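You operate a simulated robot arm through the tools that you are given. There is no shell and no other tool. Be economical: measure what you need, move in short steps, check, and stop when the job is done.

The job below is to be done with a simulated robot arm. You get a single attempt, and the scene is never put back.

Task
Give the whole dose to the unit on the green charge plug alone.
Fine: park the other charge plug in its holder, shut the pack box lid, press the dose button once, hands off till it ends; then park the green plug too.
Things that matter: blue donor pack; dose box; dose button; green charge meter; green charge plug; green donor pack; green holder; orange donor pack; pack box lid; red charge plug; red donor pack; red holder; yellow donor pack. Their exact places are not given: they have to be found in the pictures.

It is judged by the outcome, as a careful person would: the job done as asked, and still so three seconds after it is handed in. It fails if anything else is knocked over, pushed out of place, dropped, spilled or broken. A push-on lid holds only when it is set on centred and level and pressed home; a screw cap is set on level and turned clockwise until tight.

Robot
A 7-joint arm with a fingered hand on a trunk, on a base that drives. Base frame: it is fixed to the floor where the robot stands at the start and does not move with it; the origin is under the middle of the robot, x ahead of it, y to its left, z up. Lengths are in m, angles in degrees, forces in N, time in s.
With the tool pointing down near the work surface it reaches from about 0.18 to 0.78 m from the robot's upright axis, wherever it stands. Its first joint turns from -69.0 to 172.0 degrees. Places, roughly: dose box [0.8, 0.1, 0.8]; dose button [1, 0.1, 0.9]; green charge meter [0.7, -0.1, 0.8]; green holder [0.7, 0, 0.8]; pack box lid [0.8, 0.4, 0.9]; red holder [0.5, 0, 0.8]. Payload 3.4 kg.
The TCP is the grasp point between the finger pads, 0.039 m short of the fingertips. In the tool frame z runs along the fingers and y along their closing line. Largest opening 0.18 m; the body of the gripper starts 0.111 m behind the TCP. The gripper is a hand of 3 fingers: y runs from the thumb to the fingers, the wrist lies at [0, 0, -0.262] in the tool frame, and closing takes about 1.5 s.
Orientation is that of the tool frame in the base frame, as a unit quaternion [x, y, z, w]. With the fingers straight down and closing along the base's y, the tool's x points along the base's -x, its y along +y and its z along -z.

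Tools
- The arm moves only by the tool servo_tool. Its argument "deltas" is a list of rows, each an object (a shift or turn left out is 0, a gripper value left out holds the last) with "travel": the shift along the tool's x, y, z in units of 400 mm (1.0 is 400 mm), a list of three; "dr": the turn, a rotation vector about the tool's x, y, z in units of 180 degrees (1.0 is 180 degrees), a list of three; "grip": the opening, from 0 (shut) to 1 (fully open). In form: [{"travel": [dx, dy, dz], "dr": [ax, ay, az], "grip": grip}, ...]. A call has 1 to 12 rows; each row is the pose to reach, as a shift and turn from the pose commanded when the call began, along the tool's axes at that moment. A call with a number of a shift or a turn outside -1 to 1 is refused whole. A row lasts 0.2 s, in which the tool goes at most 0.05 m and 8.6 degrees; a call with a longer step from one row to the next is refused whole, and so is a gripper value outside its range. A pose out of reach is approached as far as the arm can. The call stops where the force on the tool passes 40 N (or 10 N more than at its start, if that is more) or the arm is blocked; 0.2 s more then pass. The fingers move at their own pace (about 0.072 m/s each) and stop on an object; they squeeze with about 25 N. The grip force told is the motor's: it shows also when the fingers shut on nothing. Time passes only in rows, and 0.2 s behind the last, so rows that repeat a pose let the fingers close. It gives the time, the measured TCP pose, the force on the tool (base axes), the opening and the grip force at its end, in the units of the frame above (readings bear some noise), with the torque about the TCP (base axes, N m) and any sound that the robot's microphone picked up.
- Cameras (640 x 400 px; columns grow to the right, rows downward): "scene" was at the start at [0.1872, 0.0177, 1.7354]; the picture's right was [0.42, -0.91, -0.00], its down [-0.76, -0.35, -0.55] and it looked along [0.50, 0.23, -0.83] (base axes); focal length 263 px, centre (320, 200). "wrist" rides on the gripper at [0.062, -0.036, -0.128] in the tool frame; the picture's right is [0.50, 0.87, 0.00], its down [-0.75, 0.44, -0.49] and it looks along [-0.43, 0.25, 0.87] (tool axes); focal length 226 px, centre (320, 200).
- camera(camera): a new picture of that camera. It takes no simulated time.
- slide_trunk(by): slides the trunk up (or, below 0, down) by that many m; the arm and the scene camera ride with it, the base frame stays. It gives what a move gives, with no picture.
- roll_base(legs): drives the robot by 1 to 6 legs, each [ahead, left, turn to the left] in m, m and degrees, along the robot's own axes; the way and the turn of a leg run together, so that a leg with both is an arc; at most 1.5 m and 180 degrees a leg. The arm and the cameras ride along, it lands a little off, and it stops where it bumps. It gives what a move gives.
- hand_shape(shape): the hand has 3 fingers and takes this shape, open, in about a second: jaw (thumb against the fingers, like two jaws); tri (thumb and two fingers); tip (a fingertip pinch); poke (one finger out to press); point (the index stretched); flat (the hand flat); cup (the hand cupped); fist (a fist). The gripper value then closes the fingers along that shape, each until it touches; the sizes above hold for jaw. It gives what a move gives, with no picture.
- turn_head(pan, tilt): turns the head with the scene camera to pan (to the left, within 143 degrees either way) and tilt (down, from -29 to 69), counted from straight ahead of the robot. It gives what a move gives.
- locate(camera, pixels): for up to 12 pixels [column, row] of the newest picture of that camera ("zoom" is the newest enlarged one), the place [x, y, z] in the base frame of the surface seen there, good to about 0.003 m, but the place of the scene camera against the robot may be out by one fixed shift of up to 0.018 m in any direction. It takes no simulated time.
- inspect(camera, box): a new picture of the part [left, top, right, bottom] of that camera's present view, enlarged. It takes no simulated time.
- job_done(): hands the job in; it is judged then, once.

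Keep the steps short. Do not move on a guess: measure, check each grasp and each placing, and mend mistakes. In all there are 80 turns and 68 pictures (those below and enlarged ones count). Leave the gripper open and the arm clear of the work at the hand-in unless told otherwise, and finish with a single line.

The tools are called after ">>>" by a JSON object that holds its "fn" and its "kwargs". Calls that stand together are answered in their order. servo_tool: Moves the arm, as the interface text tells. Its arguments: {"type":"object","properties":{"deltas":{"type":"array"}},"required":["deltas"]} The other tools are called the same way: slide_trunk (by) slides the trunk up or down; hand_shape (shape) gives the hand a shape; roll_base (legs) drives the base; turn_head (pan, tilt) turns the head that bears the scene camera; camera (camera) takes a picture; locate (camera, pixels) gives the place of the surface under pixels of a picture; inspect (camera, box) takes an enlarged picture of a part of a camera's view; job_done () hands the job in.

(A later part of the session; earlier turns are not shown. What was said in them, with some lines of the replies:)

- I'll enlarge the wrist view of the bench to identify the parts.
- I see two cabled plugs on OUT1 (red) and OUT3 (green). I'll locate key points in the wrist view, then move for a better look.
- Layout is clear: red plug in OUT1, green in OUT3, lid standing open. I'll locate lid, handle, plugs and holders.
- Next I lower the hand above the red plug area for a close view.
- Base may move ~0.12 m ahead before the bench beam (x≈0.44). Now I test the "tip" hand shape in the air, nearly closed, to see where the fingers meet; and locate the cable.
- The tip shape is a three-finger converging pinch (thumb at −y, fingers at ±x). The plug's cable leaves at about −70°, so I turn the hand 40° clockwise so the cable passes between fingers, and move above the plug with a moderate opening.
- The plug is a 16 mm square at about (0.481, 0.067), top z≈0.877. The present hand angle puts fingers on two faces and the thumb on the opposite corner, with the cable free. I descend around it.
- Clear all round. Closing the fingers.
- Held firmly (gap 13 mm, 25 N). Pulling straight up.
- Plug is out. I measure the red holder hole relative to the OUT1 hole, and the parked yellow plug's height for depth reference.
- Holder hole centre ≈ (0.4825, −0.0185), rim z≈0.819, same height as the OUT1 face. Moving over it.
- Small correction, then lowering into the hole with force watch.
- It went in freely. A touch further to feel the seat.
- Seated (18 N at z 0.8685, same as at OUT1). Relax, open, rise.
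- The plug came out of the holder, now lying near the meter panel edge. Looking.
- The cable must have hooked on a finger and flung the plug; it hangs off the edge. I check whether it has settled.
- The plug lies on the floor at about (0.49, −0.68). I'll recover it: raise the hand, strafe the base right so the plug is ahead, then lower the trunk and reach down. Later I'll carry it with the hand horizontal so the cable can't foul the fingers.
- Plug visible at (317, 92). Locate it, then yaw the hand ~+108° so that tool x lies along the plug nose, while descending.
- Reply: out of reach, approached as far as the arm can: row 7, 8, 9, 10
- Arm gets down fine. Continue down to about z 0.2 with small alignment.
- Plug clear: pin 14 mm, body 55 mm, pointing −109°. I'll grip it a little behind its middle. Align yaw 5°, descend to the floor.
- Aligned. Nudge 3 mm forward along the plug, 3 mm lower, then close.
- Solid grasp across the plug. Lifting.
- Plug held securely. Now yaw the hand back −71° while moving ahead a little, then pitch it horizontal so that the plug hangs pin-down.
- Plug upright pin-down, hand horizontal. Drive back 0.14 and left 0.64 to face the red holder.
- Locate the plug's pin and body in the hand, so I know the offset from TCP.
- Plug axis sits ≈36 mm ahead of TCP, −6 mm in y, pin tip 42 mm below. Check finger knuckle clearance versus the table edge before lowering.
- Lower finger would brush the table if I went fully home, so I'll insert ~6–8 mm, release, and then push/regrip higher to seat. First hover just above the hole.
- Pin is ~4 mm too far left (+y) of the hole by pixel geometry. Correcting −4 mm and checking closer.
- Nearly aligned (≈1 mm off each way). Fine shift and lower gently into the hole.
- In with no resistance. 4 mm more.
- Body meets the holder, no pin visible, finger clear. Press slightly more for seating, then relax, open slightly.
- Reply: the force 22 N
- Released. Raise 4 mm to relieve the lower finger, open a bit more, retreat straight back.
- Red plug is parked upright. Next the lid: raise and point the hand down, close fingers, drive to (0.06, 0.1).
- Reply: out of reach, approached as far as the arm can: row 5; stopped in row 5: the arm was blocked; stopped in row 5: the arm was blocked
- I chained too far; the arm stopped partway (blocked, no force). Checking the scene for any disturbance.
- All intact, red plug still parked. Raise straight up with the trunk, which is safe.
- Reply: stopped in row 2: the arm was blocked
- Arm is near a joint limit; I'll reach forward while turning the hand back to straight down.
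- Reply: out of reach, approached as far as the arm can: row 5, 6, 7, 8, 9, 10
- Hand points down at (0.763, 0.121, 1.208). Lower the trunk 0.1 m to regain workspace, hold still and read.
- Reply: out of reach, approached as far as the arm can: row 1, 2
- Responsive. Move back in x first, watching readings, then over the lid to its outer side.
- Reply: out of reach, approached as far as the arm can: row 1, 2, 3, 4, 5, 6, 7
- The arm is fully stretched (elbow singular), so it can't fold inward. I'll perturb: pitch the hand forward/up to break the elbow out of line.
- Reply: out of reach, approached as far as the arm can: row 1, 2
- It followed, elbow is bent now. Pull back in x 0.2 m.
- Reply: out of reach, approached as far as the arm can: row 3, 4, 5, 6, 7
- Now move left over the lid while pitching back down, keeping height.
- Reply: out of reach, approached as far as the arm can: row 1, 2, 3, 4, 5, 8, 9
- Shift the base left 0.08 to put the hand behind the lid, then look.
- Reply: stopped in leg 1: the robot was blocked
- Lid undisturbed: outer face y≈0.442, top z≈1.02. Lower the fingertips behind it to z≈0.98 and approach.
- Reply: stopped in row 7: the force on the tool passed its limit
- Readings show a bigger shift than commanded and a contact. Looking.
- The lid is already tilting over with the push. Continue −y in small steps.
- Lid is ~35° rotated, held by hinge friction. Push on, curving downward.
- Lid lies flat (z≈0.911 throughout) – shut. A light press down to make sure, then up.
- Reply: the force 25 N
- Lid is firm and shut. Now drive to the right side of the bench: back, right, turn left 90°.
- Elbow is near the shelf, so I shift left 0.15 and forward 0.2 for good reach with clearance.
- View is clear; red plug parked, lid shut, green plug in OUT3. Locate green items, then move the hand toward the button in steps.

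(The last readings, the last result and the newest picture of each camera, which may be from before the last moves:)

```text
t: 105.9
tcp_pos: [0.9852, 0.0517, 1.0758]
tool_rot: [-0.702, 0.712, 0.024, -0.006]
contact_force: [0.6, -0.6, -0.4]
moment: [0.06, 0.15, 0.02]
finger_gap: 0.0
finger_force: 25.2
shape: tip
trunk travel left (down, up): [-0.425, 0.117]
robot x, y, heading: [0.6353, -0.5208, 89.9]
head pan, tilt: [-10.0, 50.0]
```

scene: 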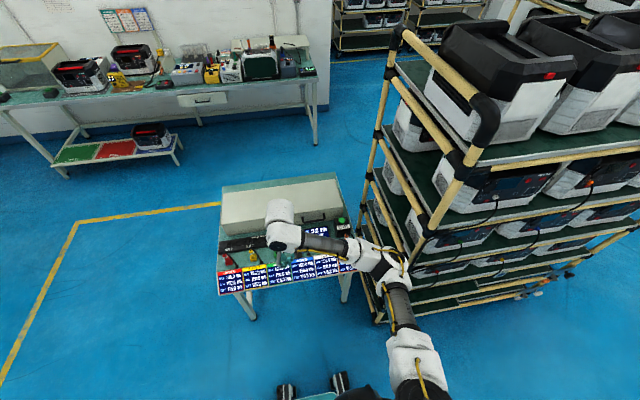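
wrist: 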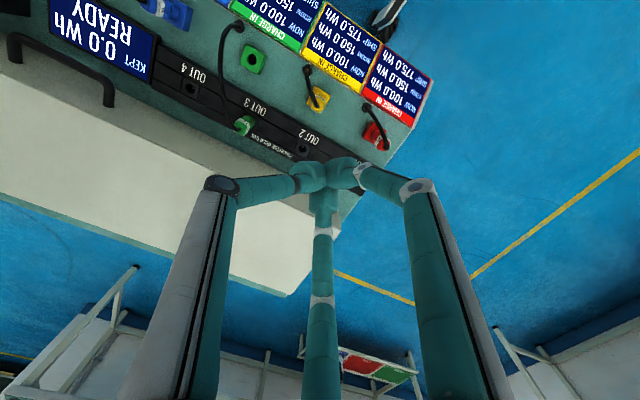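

Now view for the button.

>>> {"fn": "camera", "kwargs": {"camera": "wrist"}}

```text
5 pictures are left
```

wrist: 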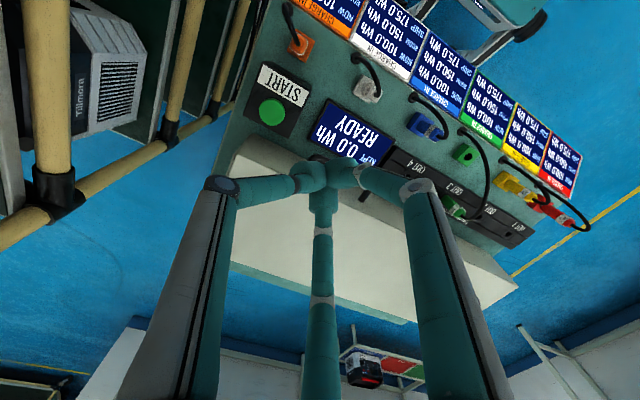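

>>> {"fn": "locate", "kwargs": {"camera": "wrist", "pixels": [[272, 111], [262, 104], [282, 118], [272, 100], [272, 122], [285, 80], [150, 155], [180, 70], [232, 50], [245, 150], [260, 130]]}}

```text
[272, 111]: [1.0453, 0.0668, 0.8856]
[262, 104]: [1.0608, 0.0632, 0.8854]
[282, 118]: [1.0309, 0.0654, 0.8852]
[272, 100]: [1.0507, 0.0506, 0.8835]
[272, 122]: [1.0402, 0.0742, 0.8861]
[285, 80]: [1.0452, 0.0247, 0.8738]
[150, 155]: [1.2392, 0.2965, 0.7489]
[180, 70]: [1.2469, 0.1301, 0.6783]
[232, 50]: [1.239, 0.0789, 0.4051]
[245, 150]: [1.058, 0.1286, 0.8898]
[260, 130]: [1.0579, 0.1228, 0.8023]
```

Button centre (1.046, 0.065), top z 0.8855. Move above it with tips ~1 cm over the button.

>>> {"fn": "servo_tool", "kwargs": {"deltas": [{"travel": [-0.0325, -0.08, 0]}, {"travel": [-0.0325, -0.15, 0.05]}, {"travel": [-0.0325, -0.15, 0.13]}, {"travel": [-0.0325, -0.15, 0.21]}, {"travel": [-0.0325, -0.15, 0.29]}, {"travel": [-0.0325, -0.15, 0.345]}, {"travel": [-0.0325, -0.15, 0.345]}]}}

```text
t: 107.5
tcp_pos: [1.0279, 0.0671, 0.9397]
tool_rot: [-0.702, 0.712, 0.021, -0.004]
contact_force: [-0.2, 0.2, -0.1]
moment: [0.02, 0.06, 0.0]
finger_gap: 0.0
finger_force: 24.7
shape: tip
trunk travel left (down, up): [-0.425, 0.117]
robot x, y, heading: [0.6304, -0.5203, 90.1]
head pan, tilt: [-10.0, 50.0]
```

>>> {"fn": "servo_tool", "kwargs": {"deltas": [{"travel": [0.004, -0.03, 0]}, {"travel": [0.004, -0.05, 0]}, {"travel": [0.004, -0.05, 0]}]}}

>>> {"fn": "inspect", "kwargs": {"camera": "wrist", "box": [200, 80, 440, 230]}}

```text
t: 108.3
tcp_pos: [1.0433, 0.0646, 0.94]
tool_rot: [-0.703, 0.711, 0.019, -0.003]
contact_force: [-0.4, 0.2, -0.2]
moment: [0.02, 0.01, 0.01]
finger_gap: 0.0
finger_force: 24.9
shape: tip
trunk travel left (down, up): [-0.425, 0.117]
robot x, y, heading: [0.6315, -0.52, 90.1]
head pan, tilt: [-10.0, 50.0]
```

```text
2.67 times, centred on (320, 155) of wrist
```

zoom: 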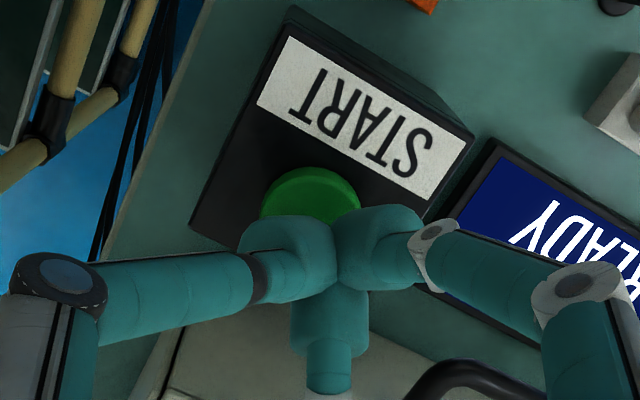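

Tips roughly over the button; shift 5 mm toward its centre, press ~7 mm once and come up.

>>> {"fn": "servo_tool", "kwargs": {"deltas": [{"travel": [0.01, -0.0135, 0]}, {"travel": [0.01, -0.0135, 0.02]}, {"travel": [0.01, -0.0135, 0.035]}, {"travel": [0.01, -0.0135, 0.045]}, {"travel": [0.01, -0.0135, 0.052]}, {"travel": [0.01, -0.0135, 0.057]}]}}

```text
t: 109.7
tcp_pos: [1.0432, 0.0617, 0.9218]
tool_rot: [-0.703, 0.711, 0.019, 0.001]
contact_force: [4.5, 0.8, 11.7]
moment: [-0.01, -0.13, -0.01]
finger_gap: 0.0
finger_force: 24.2
shape: tip
trunk travel left (down, up): [-0.425, 0.117]
robot x, y, heading: [0.6267, -0.5231, 89.8]
head pan, tilt: [-10.0, 50.0]
heard: click
```

Click heard at ~12 N: pressed. Rise clear without a second press.

>>> {"fn": "servo_tool", "kwargs": {"deltas": [{"travel": [0, 0, -0.06]}, {"travel": [0, 0, -0.16]}, {"travel": [0, 0, -0.27]}, {"travel": [0, 0.1, -0.35]}, {"travel": [0, 0.2, -0.35]}]}}

>>> {"fn": "inspect", "kwargs": {"camera": "wrist", "box": [280, 0, 600, 200]}}

```text
refused: row 4 steps farther than a row can; nothing moved
```

```text
2.00 times, centred on (440, 100) of wrist
```

zoom: 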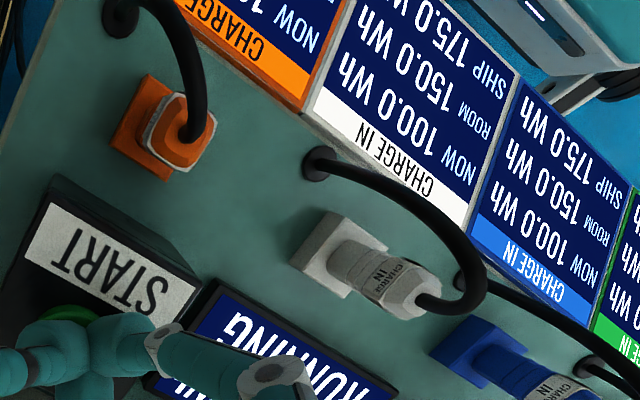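

Display says RUNNING. Rise (smaller steps).

>>> {"fn": "servo_tool", "kwargs": {"deltas": [{"travel": [0, 0, -0.06]}, {"travel": [0, 0, -0.16]}, {"travel": [0, 0, -0.26]}, {"travel": [0, 0.05, -0.35]}, {"travel": [0, 0.15, -0.4]}, {"travel": [0, 0.25, -0.4]}, {"travel": [0, 0.35, -0.4]}, {"travel": [0, 0.45, -0.4]}, {"travel": [0, 0.55, -0.4]}, {"travel": [0, 0.65, -0.4]}, {"travel": [0, 0.75, -0.4]}, {"travel": [0, 0.85, -0.4]}]}}

```text
t: 112.3
tcp_pos: [0.7058, 0.062, 1.0888]
tool_rot: [-0.703, 0.711, 0.018, -0.001]
contact_force: [0.5, -0.6, 0.3]
moment: [0.01, 0.0, 0.03]
finger_gap: 0.0001
finger_force: 25.2
shape: tip
trunk travel left (down, up): [-0.425, 0.117]
robot x, y, heading: [0.6245, -0.5178, 89.8]
head pan, tilt: [-10.0, 50.0]
```

While the dose runs I keep hands off, turning the hand in the air: yaw −90° so that it will approach the green plug from the −x side (cable on the other side, as worked for red).

>>> {"fn": "servo_tool", "kwargs": {"deltas": [{"dr": [0, 0, 0.0455], "grip": 0.35}, {"dr": [0, 0, 0.091]}, {"dr": [0, 0, 0.1365]}, {"dr": [0, 0, 0.182]}, {"dr": [0, 0, 0.2275]}, {"dr": [0, 0, 0.273]}, {"dr": [0, 0, 0.3185]}, {"dr": [0, 0, 0.364]}, {"dr": [0, 0, 0.4095]}, {"dr": [0, 0, 0.455]}, {"dr": [0, 0, 0.5]}, {"dr": [0, 0, 0.5]}]}}

```text
t: 114.9
tcp_pos: [0.7088, 0.0626, 1.0879]
tool_rot: [0.006, 1.0, 0.012, -0.014]
contact_force: [-0.3, 0.5, 0.5]
moment: [-0.02, 0.01, 0.04]
finger_gap: 0.0625
finger_force: 0.0
shape: tip
trunk travel left (down, up): [-0.425, 0.117]
robot x, y, heading: [0.6271, -0.5198, 90.1]
head pan, tilt: [-10.0, 50.0]
```

Now pitch 25° forward and move to a hover up-and-back from the green plug.

>>> {"fn": "servo_tool", "kwargs": {"deltas": [{"travel": [0.055, 0.002, 0.03], "dr": [0.002, -0.037, 0]}, {"travel": [0.11, 0.004, 0.09], "dr": [0.004, -0.074, 0]}, {"travel": [0.165, 0.006, 0.15], "dr": [0.006, -0.111, 0]}, {"travel": [0.22, 0.0073, 0.21], "dr": [0.0076, -0.148, 0]}, {"travel": [0.22, 0.0073, 0.26], "dr": [0.0076, -0.148, 0]}, {"travel": [0.22, 0.0073, 0.26], "dr": [0.0076, -0.148, 0]}, {"travel": [0.22, 0.0073, 0.26], "dr": [0.0076, -0.148, 0]}]}}

```text
t: 116.5
tcp_pos: [0.6175, 0.0701, 0.9859]
tool_rot: [0.007, 0.976, -0.001, 0.216]
contact_force: [-0.2, -0.9, -0.3]
moment: [-0.03, 0.0, -0.03]
finger_gap: 0.0626
finger_force: 0.1
shape: tip
trunk travel left (down, up): [-0.425, 0.117]
robot x, y, heading: [0.6274, -0.519, 90.0]
head pan, tilt: [-10.0, 50.0]
```

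In position. Wait for the dose to end (listening), without touching.

>>> {"fn": "servo_tool", "kwargs": {"deltas": [{"grip": 0.35}, {"grip": 0.35}, {"grip": 0.35}, {"grip": 0.35}, {"grip": 0.35}, {"grip": 0.35}, {"grip": 0.35}, {"grip": 0.35}, {"grip": 0.35}, {"grip": 0.35}, {"grip": 0.35}, {"grip": 0.35}]}}

>>> {"fn": "servo_tool", "kwargs": {"deltas": [{"grip": 0.35}, {"grip": 0.35}, {"grip": 0.35}, {"grip": 0.35}, {"grip": 0.35}, {"grip": 0.35}, {"grip": 0.35}, {"grip": 0.35}, {"grip": 0.35}, {"grip": 0.35}, {"grip": 0.35}, {"grip": 0.35}]}}

>>> {"fn": "servo_tool", "kwargs": {"deltas": [{"grip": 0.35}, {"grip": 0.35}, {"grip": 0.35}, {"grip": 0.35}, {"grip": 0.35}, {"grip": 0.35}, {"grip": 0.35}, {"grip": 0.35}, {"grip": 0.35}, {"grip": 0.35}, {"grip": 0.35}, {"grip": 0.35}]}}

>>> {"fn": "servo_tool", "kwargs": {"deltas": [{"grip": 0.35}, {"grip": 0.35}, {"grip": 0.35}, {"grip": 0.35}, {"grip": 0.35}, {"grip": 0.35}, {"grip": 0.35}, {"grip": 0.35}, {"grip": 0.35}, {"grip": 0.35}, {"grip": 0.35}, {"grip": 0.35}]}}

>>> {"fn": "servo_tool", "kwargs": {"deltas": [{"grip": 0.35}, {"grip": 0.35}, {"grip": 0.35}, {"grip": 0.35}, {"grip": 0.35}, {"grip": 0.35}, {"grip": 0.35}, {"grip": 0.35}, {"grip": 0.35}, {"grip": 0.35}, {"grip": 0.35}, {"grip": 0.35}]}}

>>> {"fn": "servo_tool", "kwargs": {"deltas": [{"grip": 0.35}, {"grip": 0.35}, {"grip": 0.35}, {"grip": 0.35}, {"grip": 0.35}, {"grip": 0.35}, {"grip": 0.35}, {"grip": 0.35}, {"grip": 0.35}, {"grip": 0.35}, {"grip": 0.35}, {"grip": 0.35}]}}

```text
t: 119.1
tcp_pos: [0.6175, 0.0702, 0.9877]
tool_rot: [0.009, 0.976, -0.002, 0.215]
contact_force: [-0.6, -0.6, 0.0]
moment: [-0.01, 0.02, -0.01]
finger_gap: 0.0625
finger_force: 0.1
shape: tip
trunk travel left (down, up): [-0.425, 0.117]
robot x, y, heading: [0.631, -0.5183, 89.7]
head pan, tilt: [-10.0, 50.0]
```

```text
t: 121.7
tcp_pos: [0.6174, 0.0689, 0.9867]
tool_rot: [0.008, 0.976, -0.001, 0.216]
contact_force: [0.5, -0.2, 0.8]
moment: [0.01, -0.01, 0.01]
finger_gap: 0.0627
finger_force: 0.1
shape: tip
trunk travel left (down, up): [-0.425, 0.117]
robot x, y, heading: [0.6297, -0.521, 89.9]
head pan, tilt: [-10.0, 50.0]
```

```text
t: 124.3
tcp_pos: [0.6179, 0.0692, 0.9867]
tool_rot: [0.008, 0.976, -0.001, 0.216]
contact_force: [0.7, 0.9, -0.5]
moment: [0.02, -0.04, 0.0]
finger_gap: 0.0627
finger_force: 0.1
shape: tip
trunk travel left (down, up): [-0.425, 0.117]
robot x, y, heading: [0.6253, -0.5182, 90.0]
head pan, tilt: [-10.0, 50.0]
```

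```text
t: 126.9
tcp_pos: [0.6189, 0.0707, 0.9871]
tool_rot: [0.008, 0.976, -0.001, 0.216]
contact_force: [0.4, -0.2, 0.1]
moment: [0.01, 0.03, -0.01]
finger_gap: 0.0625
finger_force: 0.0
shape: tip
trunk travel left (down, up): [-0.425, 0.117]
robot x, y, heading: [0.6313, -0.5188, 89.9]
head pan, tilt: [-10.0, 50.0]
```

```text
t: 129.5
tcp_pos: [0.618, 0.0699, 0.9851]
tool_rot: [0.009, 0.977, -0.002, 0.215]
contact_force: [-0.3, 0.0, -0.1]
moment: [-0.04, -0.02, 0.02]
finger_gap: 0.0628
finger_force: 0.1
shape: tip
trunk travel left (down, up): [-0.425, 0.117]
robot x, y, heading: [0.6271, -0.5161, 90.1]
head pan, tilt: [-10.0, 50.0]
```

```text
t: 132.1
tcp_pos: [0.6181, 0.069, 0.9872]
tool_rot: [0.009, 0.976, -0.002, 0.216]
contact_force: [1.2, 0.6, 0.7]
moment: [-0.04, 0.0, -0.04]
finger_gap: 0.0626
finger_force: 0.1
shape: tip
trunk travel left (down, up): [-0.425, 0.117]
robot x, y, heading: [0.629, -0.5201, 89.9]
head pan, tilt: [-10.0, 50.0]
```

No end sound yet; wait more, then one wrist picture to read the display and plug position.

>>> {"fn": "servo_tool", "kwargs": {"deltas": [{"grip": 0.35}, {"grip": 0.35}, {"grip": 0.35}, {"grip": 0.35}, {"grip": 0.35}, {"grip": 0.35}, {"grip": 0.35}, {"grip": 0.35}, {"grip": 0.35}, {"grip": 0.35}, {"grip": 0.35}, {"grip": 0.35}]}}

>>> {"fn": "servo_tool", "kwargs": {"deltas": [{"grip": 0.35}, {"grip": 0.35}, {"grip": 0.35}, {"grip": 0.35}, {"grip": 0.35}, {"grip": 0.35}, {"grip": 0.35}, {"grip": 0.35}, {"grip": 0.35}, {"grip": 0.35}, {"grip": 0.35}, {"grip": 0.35}]}}

>>> {"fn": "servo_tool", "kwargs": {"deltas": [{"grip": 0.35}, {"grip": 0.35}, {"grip": 0.35}, {"grip": 0.35}, {"grip": 0.35}, {"grip": 0.35}, {"grip": 0.35}, {"grip": 0.35}, {"grip": 0.35}, {"grip": 0.35}, {"grip": 0.35}, {"grip": 0.35}]}}

>>> {"fn": "camera", "kwargs": {"camera": "wrist"}}

```text
t: 134.7
tcp_pos: [0.6183, 0.0694, 0.9855]
tool_rot: [0.008, 0.976, -0.001, 0.216]
contact_force: [-0.3, -0.4, -0.9]
moment: [-0.05, 0.0, -0.01]
finger_gap: 0.0628
finger_force: 0.1
shape: tip
trunk travel left (down, up): [-0.425, 0.117]
robot x, y, heading: [0.6301, -0.519, 90.0]
head pan, tilt: [-10.0, 50.0]
```

```text
t: 137.3
tcp_pos: [0.6185, 0.0685, 0.9868]
tool_rot: [0.008, 0.976, -0.002, 0.216]
contact_force: [-0.5, -0.1, 0.2]
moment: [-0.02, 0.03, 0.04]
finger_gap: 0.0626
finger_force: 0.0
shape: tip
trunk travel left (down, up): [-0.425, 0.117]
robot x, y, heading: [0.6308, -0.5196, 89.8]
head pan, tilt: [-10.0, 50.0]
```

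```text
t: 139.9
tcp_pos: [0.6175, 0.0693, 0.9873]
tool_rot: [0.008, 0.976, -0.001, 0.216]
contact_force: [-0.3, 0.1, 0.7]
moment: [-0.03, -0.02, 0.03]
finger_gap: 0.0625
finger_force: 0.1
shape: tip
trunk travel left (down, up): [-0.425, 0.117]
robot x, y, heading: [0.6258, -0.5181, 89.9]
head pan, tilt: [-10.0, 50.0]
```

```text
2 pictures are left
```

wrist: 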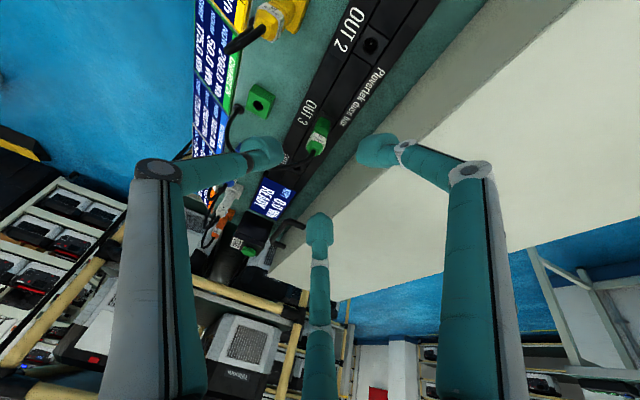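

Display is READY again and green meter NOW shows ~200, ROOM 50: the dose has ended. Locate green plug and holder accurately from this picture.

>>> {"fn": "locate", "kwargs": {"camera": "wrist", "pixels": [[322, 122], [313, 130], [325, 133], [309, 142], [316, 148], [324, 145], [314, 155], [370, 45], [362, 43], [377, 47]]}}

>>> {"fn": "locate", "kwargs": {"camera": "wrist", "pixels": [[249, 86], [270, 88], [275, 102], [263, 117], [246, 108], [258, 101], [252, 100], [264, 101], [258, 95], [258, 107], [239, 107], [280, 75]]}}

```text
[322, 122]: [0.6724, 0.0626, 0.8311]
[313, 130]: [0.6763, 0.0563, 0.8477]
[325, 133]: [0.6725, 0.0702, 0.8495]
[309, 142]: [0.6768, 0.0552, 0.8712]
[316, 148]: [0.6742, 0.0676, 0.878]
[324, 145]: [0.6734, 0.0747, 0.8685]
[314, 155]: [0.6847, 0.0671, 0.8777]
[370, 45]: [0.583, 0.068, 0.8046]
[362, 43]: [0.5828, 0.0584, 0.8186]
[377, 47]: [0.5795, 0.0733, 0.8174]
```

```text
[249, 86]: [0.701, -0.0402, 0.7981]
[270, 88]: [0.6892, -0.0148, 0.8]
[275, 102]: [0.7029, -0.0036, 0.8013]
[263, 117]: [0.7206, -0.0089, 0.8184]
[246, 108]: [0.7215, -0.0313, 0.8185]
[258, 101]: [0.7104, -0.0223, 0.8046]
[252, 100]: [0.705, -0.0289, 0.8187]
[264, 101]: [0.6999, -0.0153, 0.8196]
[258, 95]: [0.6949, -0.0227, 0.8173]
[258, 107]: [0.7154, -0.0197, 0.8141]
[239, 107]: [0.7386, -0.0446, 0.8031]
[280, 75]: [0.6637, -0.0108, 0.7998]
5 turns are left
```

Five turns left. Plug centre (0.681, 0.0665), holder hole (0.711, −0.0193). Approach along the tool axis, close, lift.

>>> {"fn": "servo_tool", "kwargs": {"deltas": [{"travel": [-0.0062, -0.007, 0.05], "grip": 0.35}, {"travel": [-0.0062, -0.007, 0.12]}, {"travel": [-0.0062, -0.007, 0.19]}, {"travel": [-0.0062, -0.007, 0.25]}, {"travel": [-0.0062, -0.007, 0.29]}, {"travel": [-0.0062, -0.007, 0.311]}, {"travel": [-0.0062, -0.007, 0.311]}]}}

>>> {"fn": "servo_tool", "kwargs": {"deltas": [{"grip": 0}, {"grip": 0}, {"grip": 0}, {"grip": 0}, {"grip": 0}, {"grip": 0}]}}

>>> {"fn": "servo_tool", "kwargs": {"deltas": [{"travel": [-0.01, 0, -0.022], "grip": 0}, {"travel": [-0.02, 0, -0.044]}, {"travel": [-0.035, 0, -0.075]}, {"travel": [-0.058, 0, -0.125]}, {"travel": [-0.058, 0, -0.125]}]}}

```text
t: 141.5
tcp_pos: [0.6729, 0.0644, 0.8743]
tool_rot: [0.008, 0.976, -0.001, 0.217]
contact_force: [0.8, -0.1, 0.0]
moment: [-0.03, 0.0, -0.03]
finger_gap: 0.0625
finger_force: 0.1
shape: tip
trunk travel left (down, up): [-0.425, 0.117]
robot x, y, heading: [0.6264, -0.5227, 90.0]
head pan, tilt: [-10.0, 50.0]
```

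```text
t: 142.9
tcp_pos: [0.6737, 0.0644, 0.8743]
tool_rot: [0.008, 0.976, -0.002, 0.216]
contact_force: [6.4, 0.8, -2.1]
moment: [0.09, 0.05, 0.1]
finger_gap: 0.0093
finger_force: 24.8
shape: tip
trunk travel left (down, up): [-0.425, 0.117]
robot x, y, heading: [0.6305, -0.518, 90.1]
head pan, tilt: [-10.0, 50.0]
```

```text
t: 144.1
tcp_pos: [0.6723, 0.0654, 0.9305]
tool_rot: [0.007, 0.976, -0.001, 0.216]
contact_force: [-0.1, -0.8, -0.1]
moment: [-0.01, -0.02, -0.01]
finger_gap: 0.0091
finger_force: 25.0
shape: tip
trunk travel left (down, up): [-0.425, 0.117]
robot x, y, heading: [0.6273, -0.5182, 89.8]
head pan, tilt: [-10.0, 50.0]
4 turns are left
```

Lifted with grip held. Move over the green holder and check by picture.

>>> {"fn": "servo_tool", "kwargs": {"deltas": [{"travel": [-0.017, -0.054, 0.008]}, {"travel": [-0.034, -0.107, 0.016]}, {"travel": [-0.051, -0.161, 0.024]}, {"travel": [-0.068, -0.2145, 0.0316]}, {"travel": [-0.068, -0.2145, 0.0316]}, {"travel": [-0.068, -0.2145, 0.0316]}]}}

>>> {"fn": "inspect", "kwargs": {"camera": "wrist", "box": [220, 60, 420, 210]}}

>>> {"fn": "locate", "kwargs": {"camera": "zoom", "pixels": [[320, 100], [320, 130], [320, 160], [320, 190], [320, 220], [300, 130], [340, 130], [300, 160], [340, 160], [330, 80], [330, 60], [310, 80]]}}

```text
t: 145.5
tcp_pos: [0.7014, -0.0222, 0.9318]
tool_rot: [0.007, 0.976, 0.0, 0.216]
contact_force: [0.0, -0.7, -1.2]
moment: [0.01, 0.01, 0.02]
finger_gap: 0.0087
finger_force: 24.5
shape: tip
trunk travel left (down, up): [-0.425, 0.117]
robot x, y, heading: [0.6299, -0.5217, 90.0]
head pan, tilt: [-10.0, 50.0]
```

```text
2.67 times, centred on (320, 135) of wrist
```

zoom: 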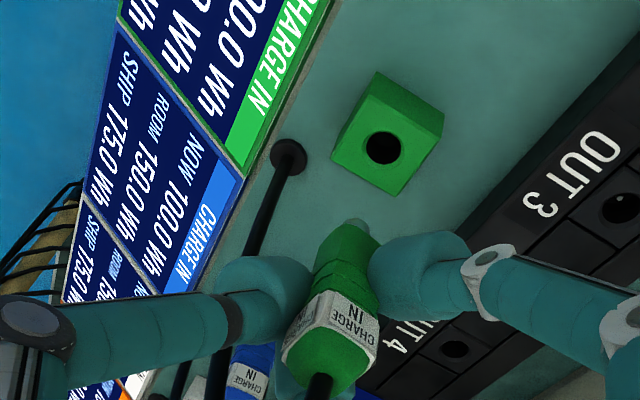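

```text
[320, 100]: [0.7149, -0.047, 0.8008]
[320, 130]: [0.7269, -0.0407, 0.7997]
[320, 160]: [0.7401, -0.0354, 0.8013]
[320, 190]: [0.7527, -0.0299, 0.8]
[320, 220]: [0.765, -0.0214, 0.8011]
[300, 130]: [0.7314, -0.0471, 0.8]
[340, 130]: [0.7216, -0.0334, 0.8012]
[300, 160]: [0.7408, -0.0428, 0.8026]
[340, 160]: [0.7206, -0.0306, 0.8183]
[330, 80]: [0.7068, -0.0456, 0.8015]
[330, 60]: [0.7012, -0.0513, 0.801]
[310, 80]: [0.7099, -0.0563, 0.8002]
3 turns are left
```

Plug held with a ~5° lean; pin is ≈3 mm from hole in x after correcting. Shift, level 4°, and lower gently with force stop.

>>> {"fn": "servo_tool", "kwargs": {"deltas": [{"travel": [-0.0068, 0.0025, 0.0032], "dr": [0, 0.022, 0], "grip": 0}, {"travel": [-0.0068, 0.0025, 0.0032], "dr": [0, 0.022, 0]}, {"travel": [0.011, 0.0025, 0.0416], "dr": [0, 0.022, 0]}, {"travel": [0.0259, 0.0025, 0.0737], "dr": [0, 0.022, 0]}, {"travel": [0.0349, 0.0025, 0.0929], "dr": [0, 0.022, 0]}, {"travel": [0.0408, 0.0025, 0.1057], "dr": [0, 0.022, 0]}, {"travel": [0.0468, 0.0025, 0.1185], "dr": [0, 0.022, 0]}, {"travel": [0.0515, 0.0025, 0.1288], "dr": [0, 0.022, 0]}, {"travel": [0.0545, 0.0025, 0.1352], "dr": [0, 0.022, 0]}]}}

>>> {"fn": "inspect", "kwargs": {"camera": "wrist", "box": [250, 90, 390, 200]}}

```text
t: 147.5
tcp_pos: [0.7045, -0.0213, 0.8744]
tool_rot: [0.008, 0.983, 0.001, 0.182]
contact_force: [0.5, -1.6, 17.8]
moment: [-0.05, -0.09, 0.01]
finger_gap: 0.0091
finger_force: 25.2
shape: tip
trunk travel left (down, up): [-0.425, 0.117]
robot x, y, heading: [0.6274, -0.5176, 89.9]
head pan, tilt: [-10.0, 50.0]
```

```text
3.64 times, centred on (320, 145) of wrist
2 turns are left
```

zoom: 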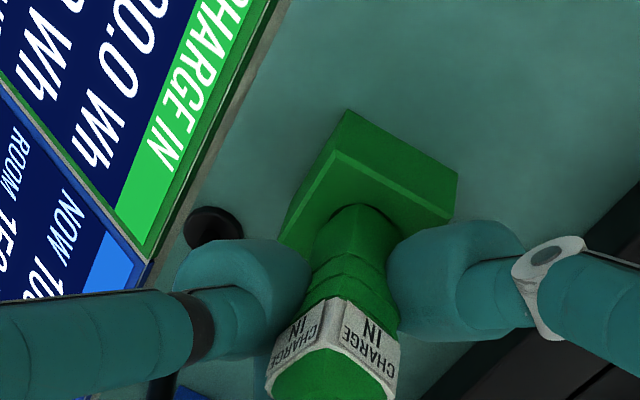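

Seated home: z 0.8744 as at OUT3, 18 N, body on the holder. Relax, open moderately, rise slowly straight up between plug and cable, then go clear and open fully.

>>> {"fn": "servo_tool", "kwargs": {"deltas": [{"travel": [-0.0013, 0, -0.0035], "grip": 0}, {"travel": [-0.0013, 0, -0.0035], "grip": 0.25}, {"travel": [-0.0013, 0, -0.0035], "grip": 0.25}, {"travel": [-0.0013, 0, -0.0035], "grip": 0.25}, {"travel": [-0.0013, 0, -0.0035], "grip": 0.25}, {"travel": [-0.0036, 0, -0.0093], "grip": 0.25}, {"travel": [-0.0072, 0, -0.0187], "grip": 0.25}, {"travel": [-0.0125, 0, -0.0327], "grip": 0.25}, {"travel": [-0.0197, 0, -0.0514], "grip": 0.25}, {"travel": [-0.0304, 0, -0.0794], "grip": 0.25}, {"travel": [-0.043, 0, -0.112], "grip": 0.25}, {"travel": [-0.0573, 0, -0.1494], "grip": 0.25}]}}

>>> {"fn": "servo_tool", "kwargs": {"deltas": [{"travel": [-0.018, 0, -0.047], "grip": 0.25}, {"travel": [-0.036, 0, -0.094], "grip": 0.25}, {"travel": [-0.054, 0, -0.14], "grip": 0.25}, {"travel": [-0.08, 0, -0.21], "grip": 0.25}, {"travel": [-0.11, 0, -0.28], "grip": 0.25}, {"travel": [-0.14, 0, -0.36], "grip": 0.25}, {"travel": [-0.16, 0, -0.42], "grip": 0.5}, {"travel": [-0.16, 0, -0.42], "grip": 1}, {"travel": [-0.16, 0, -0.42], "grip": 1}, {"travel": [-0.16, 0, -0.42], "grip": 1}, {"travel": [-0.16, 0, -0.42], "grip": 1}, {"travel": [-0.16, 0, -0.42], "grip": 1}]}}

>>> {"fn": "locate", "kwargs": {"camera": "wrist", "pixels": [[320, 150]]}}

```text
t: 150.1
tcp_pos: [0.705, -0.0213, 0.9363]
tool_rot: [0.007, 0.983, 0.0, 0.183]
contact_force: [-0.4, 0.9, 0.6]
moment: [0.0, 0.03, 0.01]
finger_gap: 0.0447
finger_force: 0.1
shape: tip
trunk travel left (down, up): [-0.425, 0.117]
robot x, y, heading: [0.6275, -0.519, 90.0]
head pan, tilt: [-10.0, 50.0]
```

```text
t: 152.7
tcp_pos: [0.705, -0.0216, 1.1159]
tool_rot: [0.009, 0.983, -0.001, 0.183]
contact_force: [1.1, 0.4, -0.2]
moment: [0.0, -0.01, 0.0]
finger_gap: 0.1797
finger_force: 0.1
shape: tip
trunk travel left (down, up): [-0.425, 0.117]
robot x, y, heading: [0.6282, -0.5208, 90.0]
head pan, tilt: [-10.0, 50.0]
```

```text
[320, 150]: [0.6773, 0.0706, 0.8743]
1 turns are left
```

The hand came away without any pull on it, and it is now open and clear of the bench, so I'm handing the job in.

>>> {"fn": "job_done", "kwargs": {}}

```text
The job is handed in.
```

The green unit took the whole dose (its meter went from 100 to about 200 Wh) and both plugs were put in their holders, but the red plug fell to the floor once before I re-parked it, and I had no pictures left to confirm the green plug stayed in after release.
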